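You operate a simulated robot arm through the tools that you are given. There is no shell and no other tool. Be economical: measure what you need, move in short steps, check, and stop when the job is done.

Carry out the task below with a simulated robot arm. There is one attempt and no reset: what you move stays moved.

TASK
Close the stir bars drawer.

It is judged by the outcome, as a careful person would: the job done as asked, and still so three seconds after it is handed in. It fails if anything else is knocked over, pushed out of place, dropped, spilled or broken.

THE ROBOT
A 6-joint arm with a two-finger parallel gripper, fixed in place. Base frame: the origin is at the foot of the arm, x ahead of it, y to its left, z up. Lengths are in m, angles in rad, forces in N, time in s.
With the tool pointing down near the work surface it reaches from about 0.26 to 0.68 m from the base axis. Its first joint turns from -1.152 to 1.152 rad. Payload 2.9 kg.
Tool frame: the origin (TCP) lies between the finger pads and is the grasp point; the fingertips stand 0.03 m ahead of it; z points along the fingers, y is the line along which they close. The gripper opens to 0.11 m. The fingers are 0.02 m wide and 0.01 m thick; the gripper's body (0.048 by 0.112 m) begins 0.055 m behind the TCP.
Orientation is that of the tool frame in the base frame, as a unit quaternion [x, y, z, w]. With the fingers straight down and closing along the base's y, the tool's x points along the base's -x, its y along +y and its z along -z.

THE INTERFACE
- The arm moves only by the tool arm_command. Its argument "plan" is text: rows parted by semicolons, each of 7 numbers parted by spaces: the turn, a rotation vector about the tool's x, y, z in degrees, then the shift along the tool's x, y, z in mm, then the opening, from 0 (shut) to 1 (fully open). In form: ax ay az dx dy dz claw; .... A call has 1 to 8 rows; each row shifts and turns the commanded pose from where the row before left it, along the tool's axes as they then stand. A row lasts 0.2 s, in which the tool goes at most 0.05 m and 0.15 rad; a call with a longer step from one row to the next is refused whole, and so is a gripper value outside its range. A pose out of reach is approached as far as the arm can. The call stops where the force on the tool passes 40 N (or 10 N more than at its start, if that is more) or the arm is blocked; 0.2 s more then pass. The fingers move at their own pace (about 0.108 m/s each) and stop on an object; they squeeze with about 29 N. The grip force told is the motor's: it shows also when the fingers shut on nothing. Time passes only in rows, and 0.2 s behind the last, so rows that do not move let the fingers close. It gives the time, the measured TCP pose, the force on the tool (base axes), the opening and the grip force at its end, in the units of the frame above (readings bear some noise), and new pictures: "show" is both (left out), scene, wrist or none.
- Cameras (640 x 400 px; columns grow to the right, rows downward): "scene" is fixed at [0.0883, 0.4526, 1.3672]; the picture's right is [-0.57, -0.82, 0.00], its down [-0.59, 0.41, -0.70] and it looks along [0.57, -0.40, -0.72] (base axes); focal length 304 px, centre (320, 200). "wrist" rides on the gripper at [-0.036, 0, -0.057] in the tool frame; the picture's right is [0.00, -1.00, 0.00], its down [0.97, 0.00, -0.24] and it looks along [0.24, 0.00, 0.97] (tool axes); focal length 218 px, centre (320, 200).
- pixel_to_xyz(camera, pixels): for up to 12 pixels [column, row] of the newest picture of that camera ("zoom" is the newest enlarged one), the place [x, y, z] in the base frame of the surface seen there, good to about 0.002 m. No time passes.
- enlarge(camera, box): a new picture of the part [left, top, right, bottom] of that camera's present view, enlarged. No time passes.
- job_done(): hands the job in; it is judged then, once.

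Work in short steps. Measure before you move; look again where a grasp or a placing could have gone wrong, and mend it. You have 60 turns and 120 pictures in all, the two below and enlarged ones among them. Open the gripper and draw the arm clear of the work before you hand the job in, unless the task says otherwise; then end with one line.

The tools are called after ">>>" by a JSON object that holds its "api" and its "payload". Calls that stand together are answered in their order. arm_command: Moves the arm, as the interface text tells. Its arguments: {"type":"object","properties":{"plan":{"type":"string"},"show":{"type":"string","enum":["both","scene","wrist","none"]}},"required":["plan"]} The other tools are called the same way: pixel_to_xyz (camera, pixels) gives the place of the surface under pixels of a picture; enlarge (camera, box) takes an enlarged picture of a part of a camera's view; job_done () hands the job in.

At the start:

```text
clock: 0.0
tcp_pos: [0.3535, 0.1296, 1.0442]
tool_rot: [0.0, 1.0, 0.0, 0.0]
contact_force: [0.1, -0.4, -0.4]
width: 0.1101
grasp_force: 0.0
```

scene: 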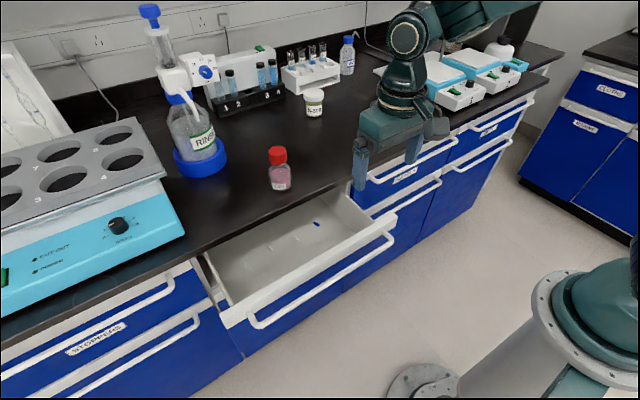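
wrist: 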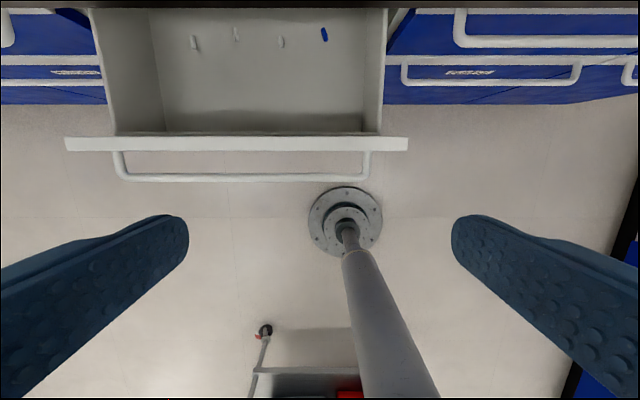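

The open drawer has stir bars inside, with its front around (310,270) in the scene picture. I'll measure its front, the handle and its surroundings.

>>> {"api": "pixel_to_xyz", "payload": {"camera": "scene", "pixels": [[228, 318], [390, 222], [310, 268], [255, 325], [393, 240], [325, 283], [205, 255], [340, 190], [270, 222], [150, 285], [440, 180], [280, 190]]}}

>>> {"api": "pixel_to_xyz", "payload": {"camera": "wrist", "pixels": [[70, 145], [235, 145], [405, 145], [240, 178], [120, 160], [365, 160], [235, 134], [520, 80], [560, 40], [250, 4]]}}

>>> {"api": "enlarge", "payload": {"camera": "scene", "box": [180, 130, 480, 370]}}

```text
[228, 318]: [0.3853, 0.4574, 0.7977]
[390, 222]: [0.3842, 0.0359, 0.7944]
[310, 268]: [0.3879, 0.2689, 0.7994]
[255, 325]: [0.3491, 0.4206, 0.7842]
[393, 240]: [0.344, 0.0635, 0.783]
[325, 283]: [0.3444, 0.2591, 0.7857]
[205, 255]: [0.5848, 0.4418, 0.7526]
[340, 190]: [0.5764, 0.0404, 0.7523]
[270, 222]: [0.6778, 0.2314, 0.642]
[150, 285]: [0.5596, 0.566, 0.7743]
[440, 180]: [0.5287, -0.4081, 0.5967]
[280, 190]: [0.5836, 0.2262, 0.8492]
```

```text
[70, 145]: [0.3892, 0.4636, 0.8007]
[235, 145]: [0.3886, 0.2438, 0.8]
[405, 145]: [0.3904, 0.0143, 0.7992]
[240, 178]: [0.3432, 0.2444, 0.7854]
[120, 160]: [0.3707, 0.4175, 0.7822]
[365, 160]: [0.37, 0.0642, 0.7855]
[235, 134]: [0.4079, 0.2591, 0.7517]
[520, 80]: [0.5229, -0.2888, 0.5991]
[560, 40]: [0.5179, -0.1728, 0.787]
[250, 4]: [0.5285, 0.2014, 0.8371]
```

```text
1.67 times, centred on (330, 250) of scene
```

zoom: 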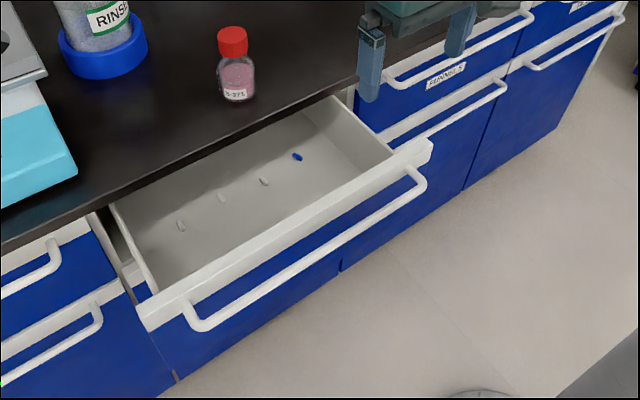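

The front is at x≈0.388 and the handle at x≈0.344, z≈0.785. Neighbouring closed handles are at x≈0.518, so the drawer needs about 0.174 m of travel. I'll go in front of the handle with the gripper shut and descend partway.

>>> {"api": "arm_command", "payload": {"plan": "0 0 0 19.5 38.5 0 0; 0 0 0 19.5 38.5 0 0; 0 0 0 19.5 38.5 0 0; 0 0 0 0 0 48 0; 0 0 0 0 0 48 0; 0 0 0 0 0 48 0; 0 -8.5 0 0 0 0 0; 0 -8.5 0 0 0 0 0"}}

```text
clock: 1.8
tcp_pos: [0.2948, 0.2453, 0.8986]
tool_rot: [0.0, 0.989, 0.001, 0.148]
contact_force: [-1.6, 0.2, -0.6]
width: 0.0001
grasp_force: 29.5
```

scene: 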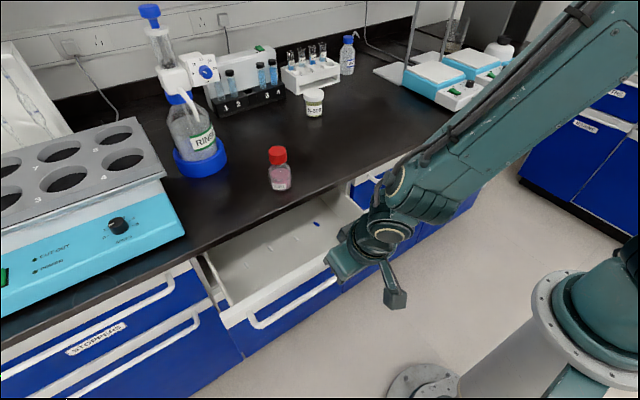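
wrist: 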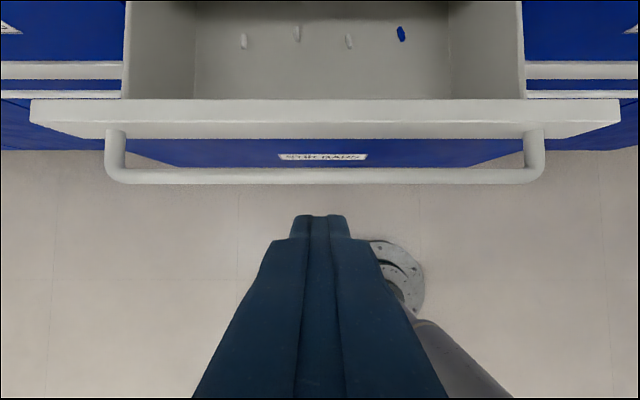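

The label reads as stir bars and the fingers are centred in front of the handle (about (318,215) versus handle row 176 in the wrist view). Next I'll lower to handle height.

>>> {"api": "arm_command", "payload": {"plan": "0 0 0 10.6 0 34.7 0; 0 0 0 10.6 0 34.7 0; 0 0 0 10.6 0 34.7 0"}}

>>> {"api": "enlarge", "payload": {"camera": "wrist", "box": [220, 100, 420, 225]}}

```text
clock: 2.6
tcp_pos: [0.2959, 0.2456, 0.7901]
tool_rot: [0.001, 0.989, 0.0, 0.147]
contact_force: [-0.3, -0.5, 0.9]
width: 0.0
grasp_force: 29.4
```

scene: 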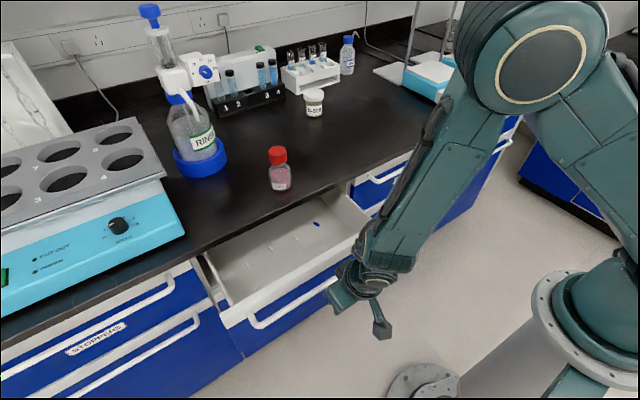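
wrist: 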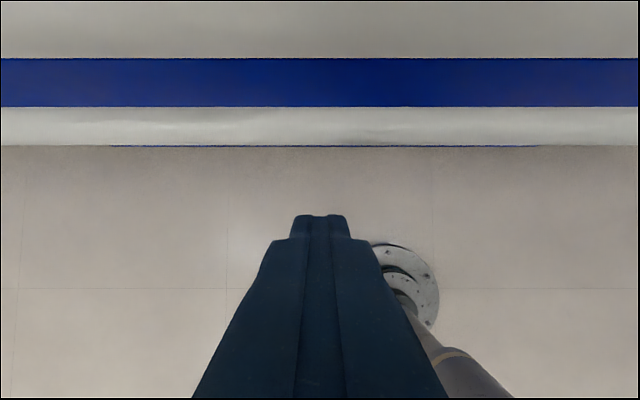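

```text
3.20 times, centred on (320, 162) of wrist
```

zoom: 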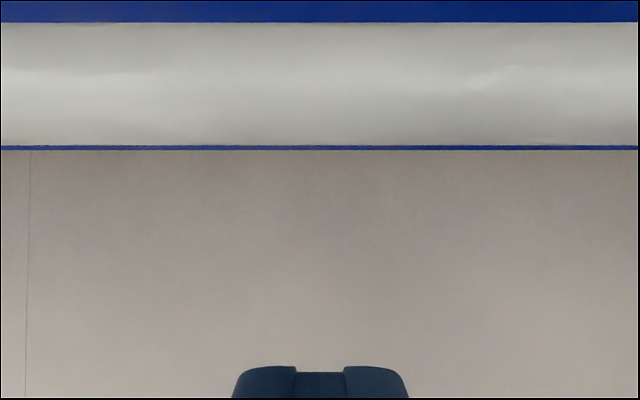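

Fingertips are at z≈0.761 and the handle bar at ≈0.778. I'll push forward along base +x in small steps.

>>> {"api": "arm_command", "payload": {"plan": "0 0 0 -9.6 0 2.9 0; 0 0 0 -9.6 0 2.9 0; 0 0 0 -9.6 0 2.9 0; 0 0 0 -9.6 0 2.9 0; 0 0 0 -9.6 0 2.9 0; 0 0 0 -9.6 0 2.9 0"}}

```text
clock: 4.0
tcp_pos: [0.3553, 0.2443, 0.79]
tool_rot: [0.0, 0.989, 0.0, 0.147]
contact_force: [0.5, -0.2, 0.2]
width: 0.0002
grasp_force: 28.6
```

scene: 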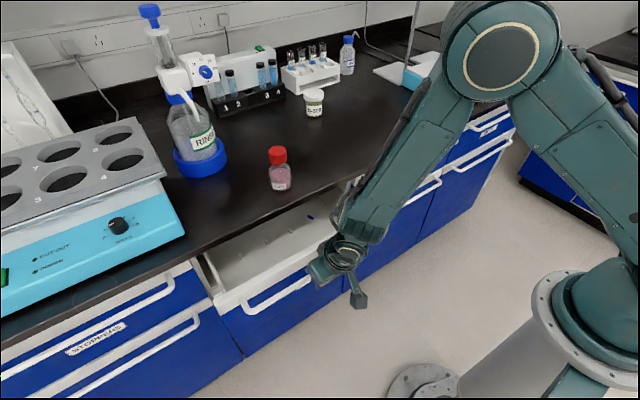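
wrist: 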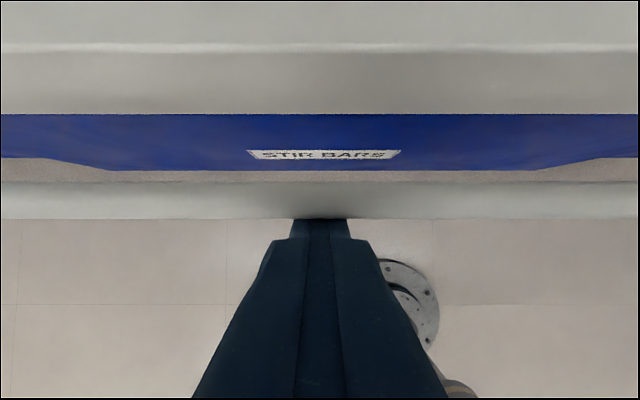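

The label reads STIR BARS and the drawer is sliding, with its front shifted. I'll keep pushing, about 0.08 m more.

>>> {"api": "arm_command", "payload": {"plan": "0 0 0 -9.6 0 2.9 0; 0 0 0 -9.6 0 2.9 0; 0 0 0 -9.6 0 2.9 0; 0 0 0 -9.6 0 2.9 0; 0 0 0 -9.6 0 2.9 0; 0 0 0 -9.6 0 2.9 0; 0 0 0 -9.6 0 2.9 0; 0 0 0 -9.6 0 2.9 0"}}

>>> {"api": "pixel_to_xyz", "payload": {"camera": "wrist", "pixels": [[200, 200], [440, 200], [320, 70], [320, 40], [320, 10]]}}

```text
clock: 5.8
tcp_pos: [0.4369, 0.2451, 0.792]
tool_rot: [0.0, 0.989, 0.0, 0.147]
contact_force: [0.4, -0.2, 0.8]
width: 0.0001
grasp_force: 28.4
```

scene: 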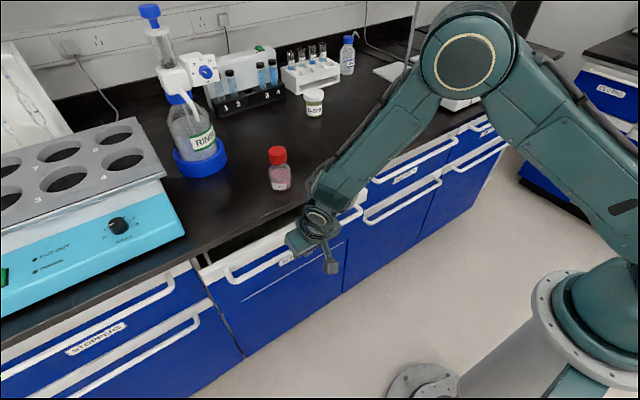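
wrist: 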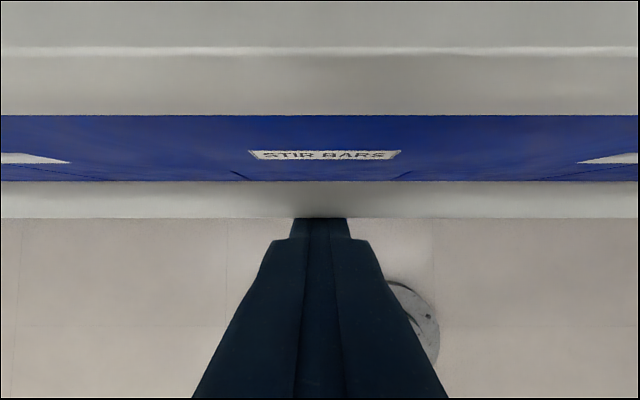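

```text
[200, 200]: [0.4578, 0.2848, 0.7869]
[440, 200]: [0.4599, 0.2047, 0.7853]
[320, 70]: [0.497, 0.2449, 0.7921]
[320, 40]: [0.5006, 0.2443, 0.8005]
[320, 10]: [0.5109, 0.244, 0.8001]
```

The handle is now at x≈0.459, so about 0.06 m remains. The gripper is clear of the counter and the red-capped vial, and I'll continue.

>>> {"api": "arm_command", "payload": {"plan": "0 0 0 -9.6 0 3.5 0; 0 0 0 -9.6 0 3.5 0; 0 0 0 -9.6 0 3.5 0; 0 0 0 -9.6 0 3.5 0; 0 0 0 -9.6 0 3.2 0"}}

>>> {"api": "pixel_to_xyz", "payload": {"camera": "wrist", "pixels": [[200, 200], [440, 200], [320, 70], [320, 40], [320, 10]]}}

```text
clock: 7.0
tcp_pos: [0.4878, 0.2448, 0.7918]
tool_rot: [0.0, 0.989, 0.0, 0.148]
contact_force: [0.1, -0.4, -0.4]
width: 0.0002
grasp_force: 28.8
```

scene: 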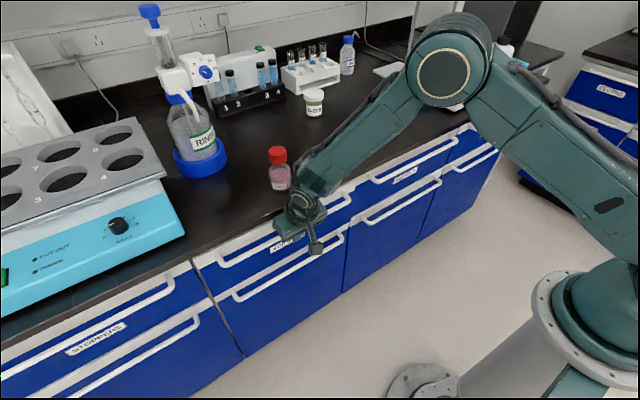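
wrist: 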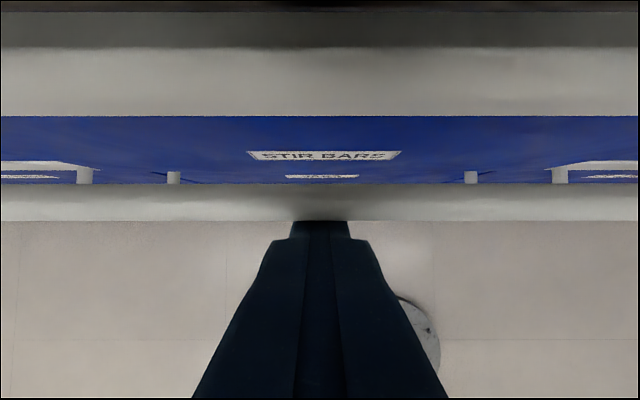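

```text
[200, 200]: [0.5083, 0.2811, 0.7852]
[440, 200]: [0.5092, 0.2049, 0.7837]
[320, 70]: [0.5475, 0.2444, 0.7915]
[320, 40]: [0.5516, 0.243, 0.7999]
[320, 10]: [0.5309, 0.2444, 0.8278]
```

The handle is at x≈0.509, about 10 mm short of its neighbours. I'll check clearance to the vial before the final push.

>>> {"api": "enlarge", "payload": {"camera": "scene", "box": [220, 130, 380, 270]}}

>>> {"api": "pixel_to_xyz", "payload": {"camera": "scene", "pixels": [[292, 182], [296, 195], [302, 185], [305, 170], [280, 180], [295, 218], [310, 195], [400, 170], [150, 290]]}}

```text
2.86 times, centred on (300, 200) of scene
```

zoom: 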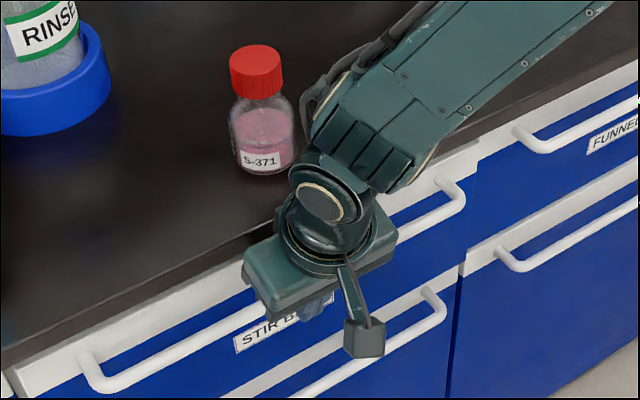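

```text
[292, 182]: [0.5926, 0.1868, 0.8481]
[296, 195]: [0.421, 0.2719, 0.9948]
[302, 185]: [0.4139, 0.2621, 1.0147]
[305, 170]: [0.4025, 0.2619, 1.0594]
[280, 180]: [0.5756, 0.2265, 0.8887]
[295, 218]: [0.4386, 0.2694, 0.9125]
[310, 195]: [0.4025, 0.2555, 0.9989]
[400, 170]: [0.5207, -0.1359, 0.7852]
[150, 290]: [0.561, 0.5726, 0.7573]
```

The arm is at x≈0.42, more than 0.12 m from the vial, so clearance is ample. I'll finish the push gently until it stops.

>>> {"api": "arm_command", "payload": {"plan": "0 0 0 -4.8 0 1.5 0; 0 0 0 -4.8 0 1.5 0; 0 0 0 -3.8 0 1.2 0; 0 0 0 -2.9 0 0.9 0; 0 0 0 -2.9 0 0.9 0"}}

>>> {"api": "pixel_to_xyz", "payload": {"camera": "wrist", "pixels": [[200, 200], [440, 200], [320, 70], [320, 40], [320, 10]]}}

```text
clock: 8.2
tcp_pos: [0.5012, 0.2447, 0.7866]
tool_rot: [-0.002, 0.99, -0.001, 0.141]
contact_force: [-35.3, 1.1, 3.6]
width: 0.0
grasp_force: 28.5
```

scene: 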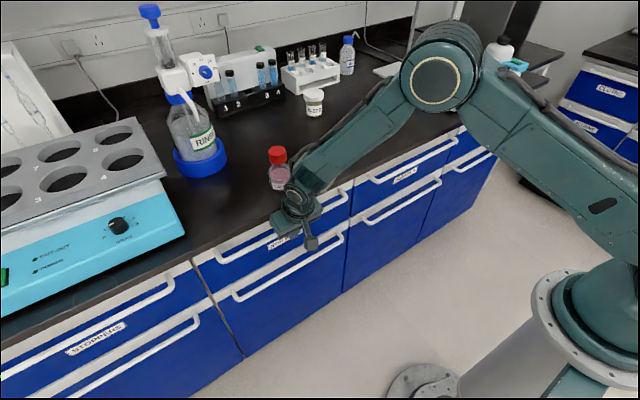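
wrist: 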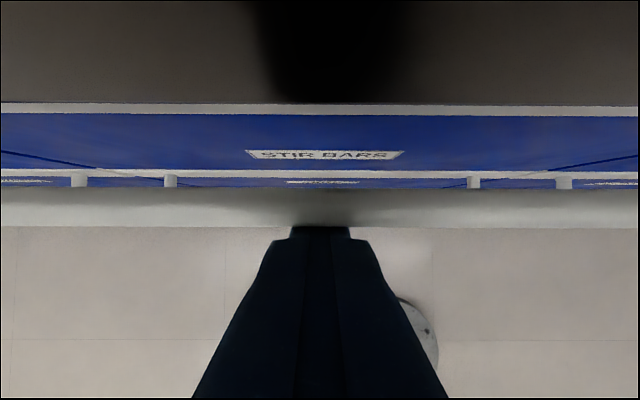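

```text
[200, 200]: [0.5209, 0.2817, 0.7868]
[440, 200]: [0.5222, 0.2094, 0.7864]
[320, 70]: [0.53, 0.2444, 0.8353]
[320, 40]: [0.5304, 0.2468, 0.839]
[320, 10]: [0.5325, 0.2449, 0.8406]
```

The handle is at x≈0.521, flush with its neighbour at 0.5207, and the push met a firm stop at 35 N. I'll withdraw straight back, then up.

>>> {"api": "arm_command", "payload": {"plan": "0 0 0 9.6 0 -2.9 0; 0 0 0 19 0 -5.8 0; 0 0 0 38 0 -11.6 0; 0 0 0 38 0 -11.6 0; 0 0 0 38 0 -11.6 0; 0 0 0 -13 0 -43 0.5; 0 0 0 -13 0 -43 1; 0 0 0 -13 0 -43 1"}}

>>> {"api": "enlarge", "payload": {"camera": "scene", "box": [150, 130, 470, 350]}}

>>> {"api": "pixel_to_xyz", "payload": {"camera": "scene", "pixels": [[222, 264], [232, 262], [245, 256], [240, 248], [160, 282], [150, 306], [400, 170]]}}

```text
clock: 10.0
tcp_pos: [0.3554, 0.2444, 0.9245]
tool_rot: [0.0, 0.989, 0.0, 0.148]
contact_force: [-0.7, 0.4, -0.8]
width: 0.1099
grasp_force: 0.0
```

scene: 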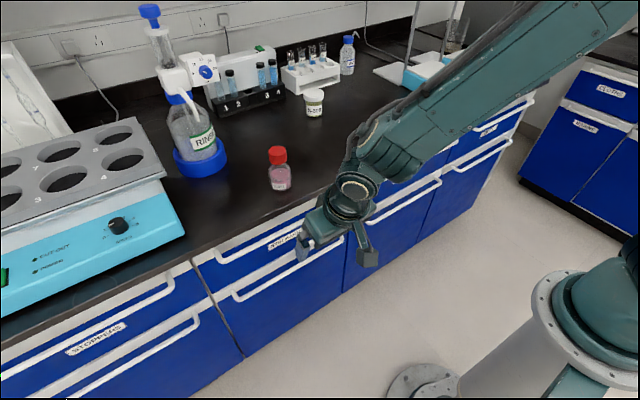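
wrist: 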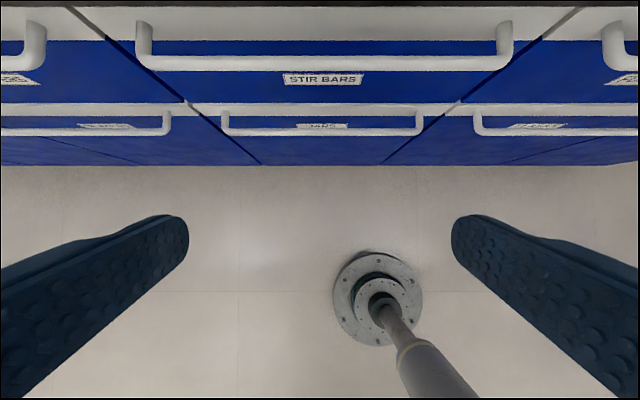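

```text
1.82 times, centred on (310, 240) of scene
```

zoom: 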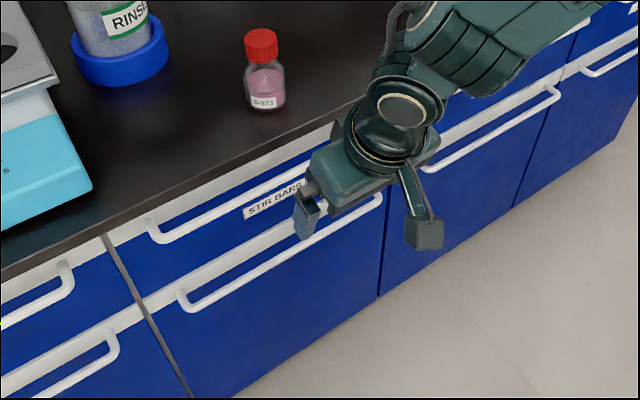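

```text
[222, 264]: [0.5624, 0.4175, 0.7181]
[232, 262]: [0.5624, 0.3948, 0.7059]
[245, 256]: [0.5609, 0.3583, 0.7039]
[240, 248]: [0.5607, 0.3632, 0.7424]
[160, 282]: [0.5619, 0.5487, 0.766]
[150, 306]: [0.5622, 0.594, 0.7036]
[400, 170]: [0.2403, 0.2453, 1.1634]
```

The STIR BARS drawer front is flush at x≈0.561, matching the STOPPERS drawer at 0.562. Nothing else has moved, and the arm is clear with the gripper open.

>>> {"api": "job_done", "payload": {}}

```text
The job is handed in.
```

The stir bars drawer is closed flush with its neighbours, nothing else was disturbed, and the arm is clear with the gripper open.
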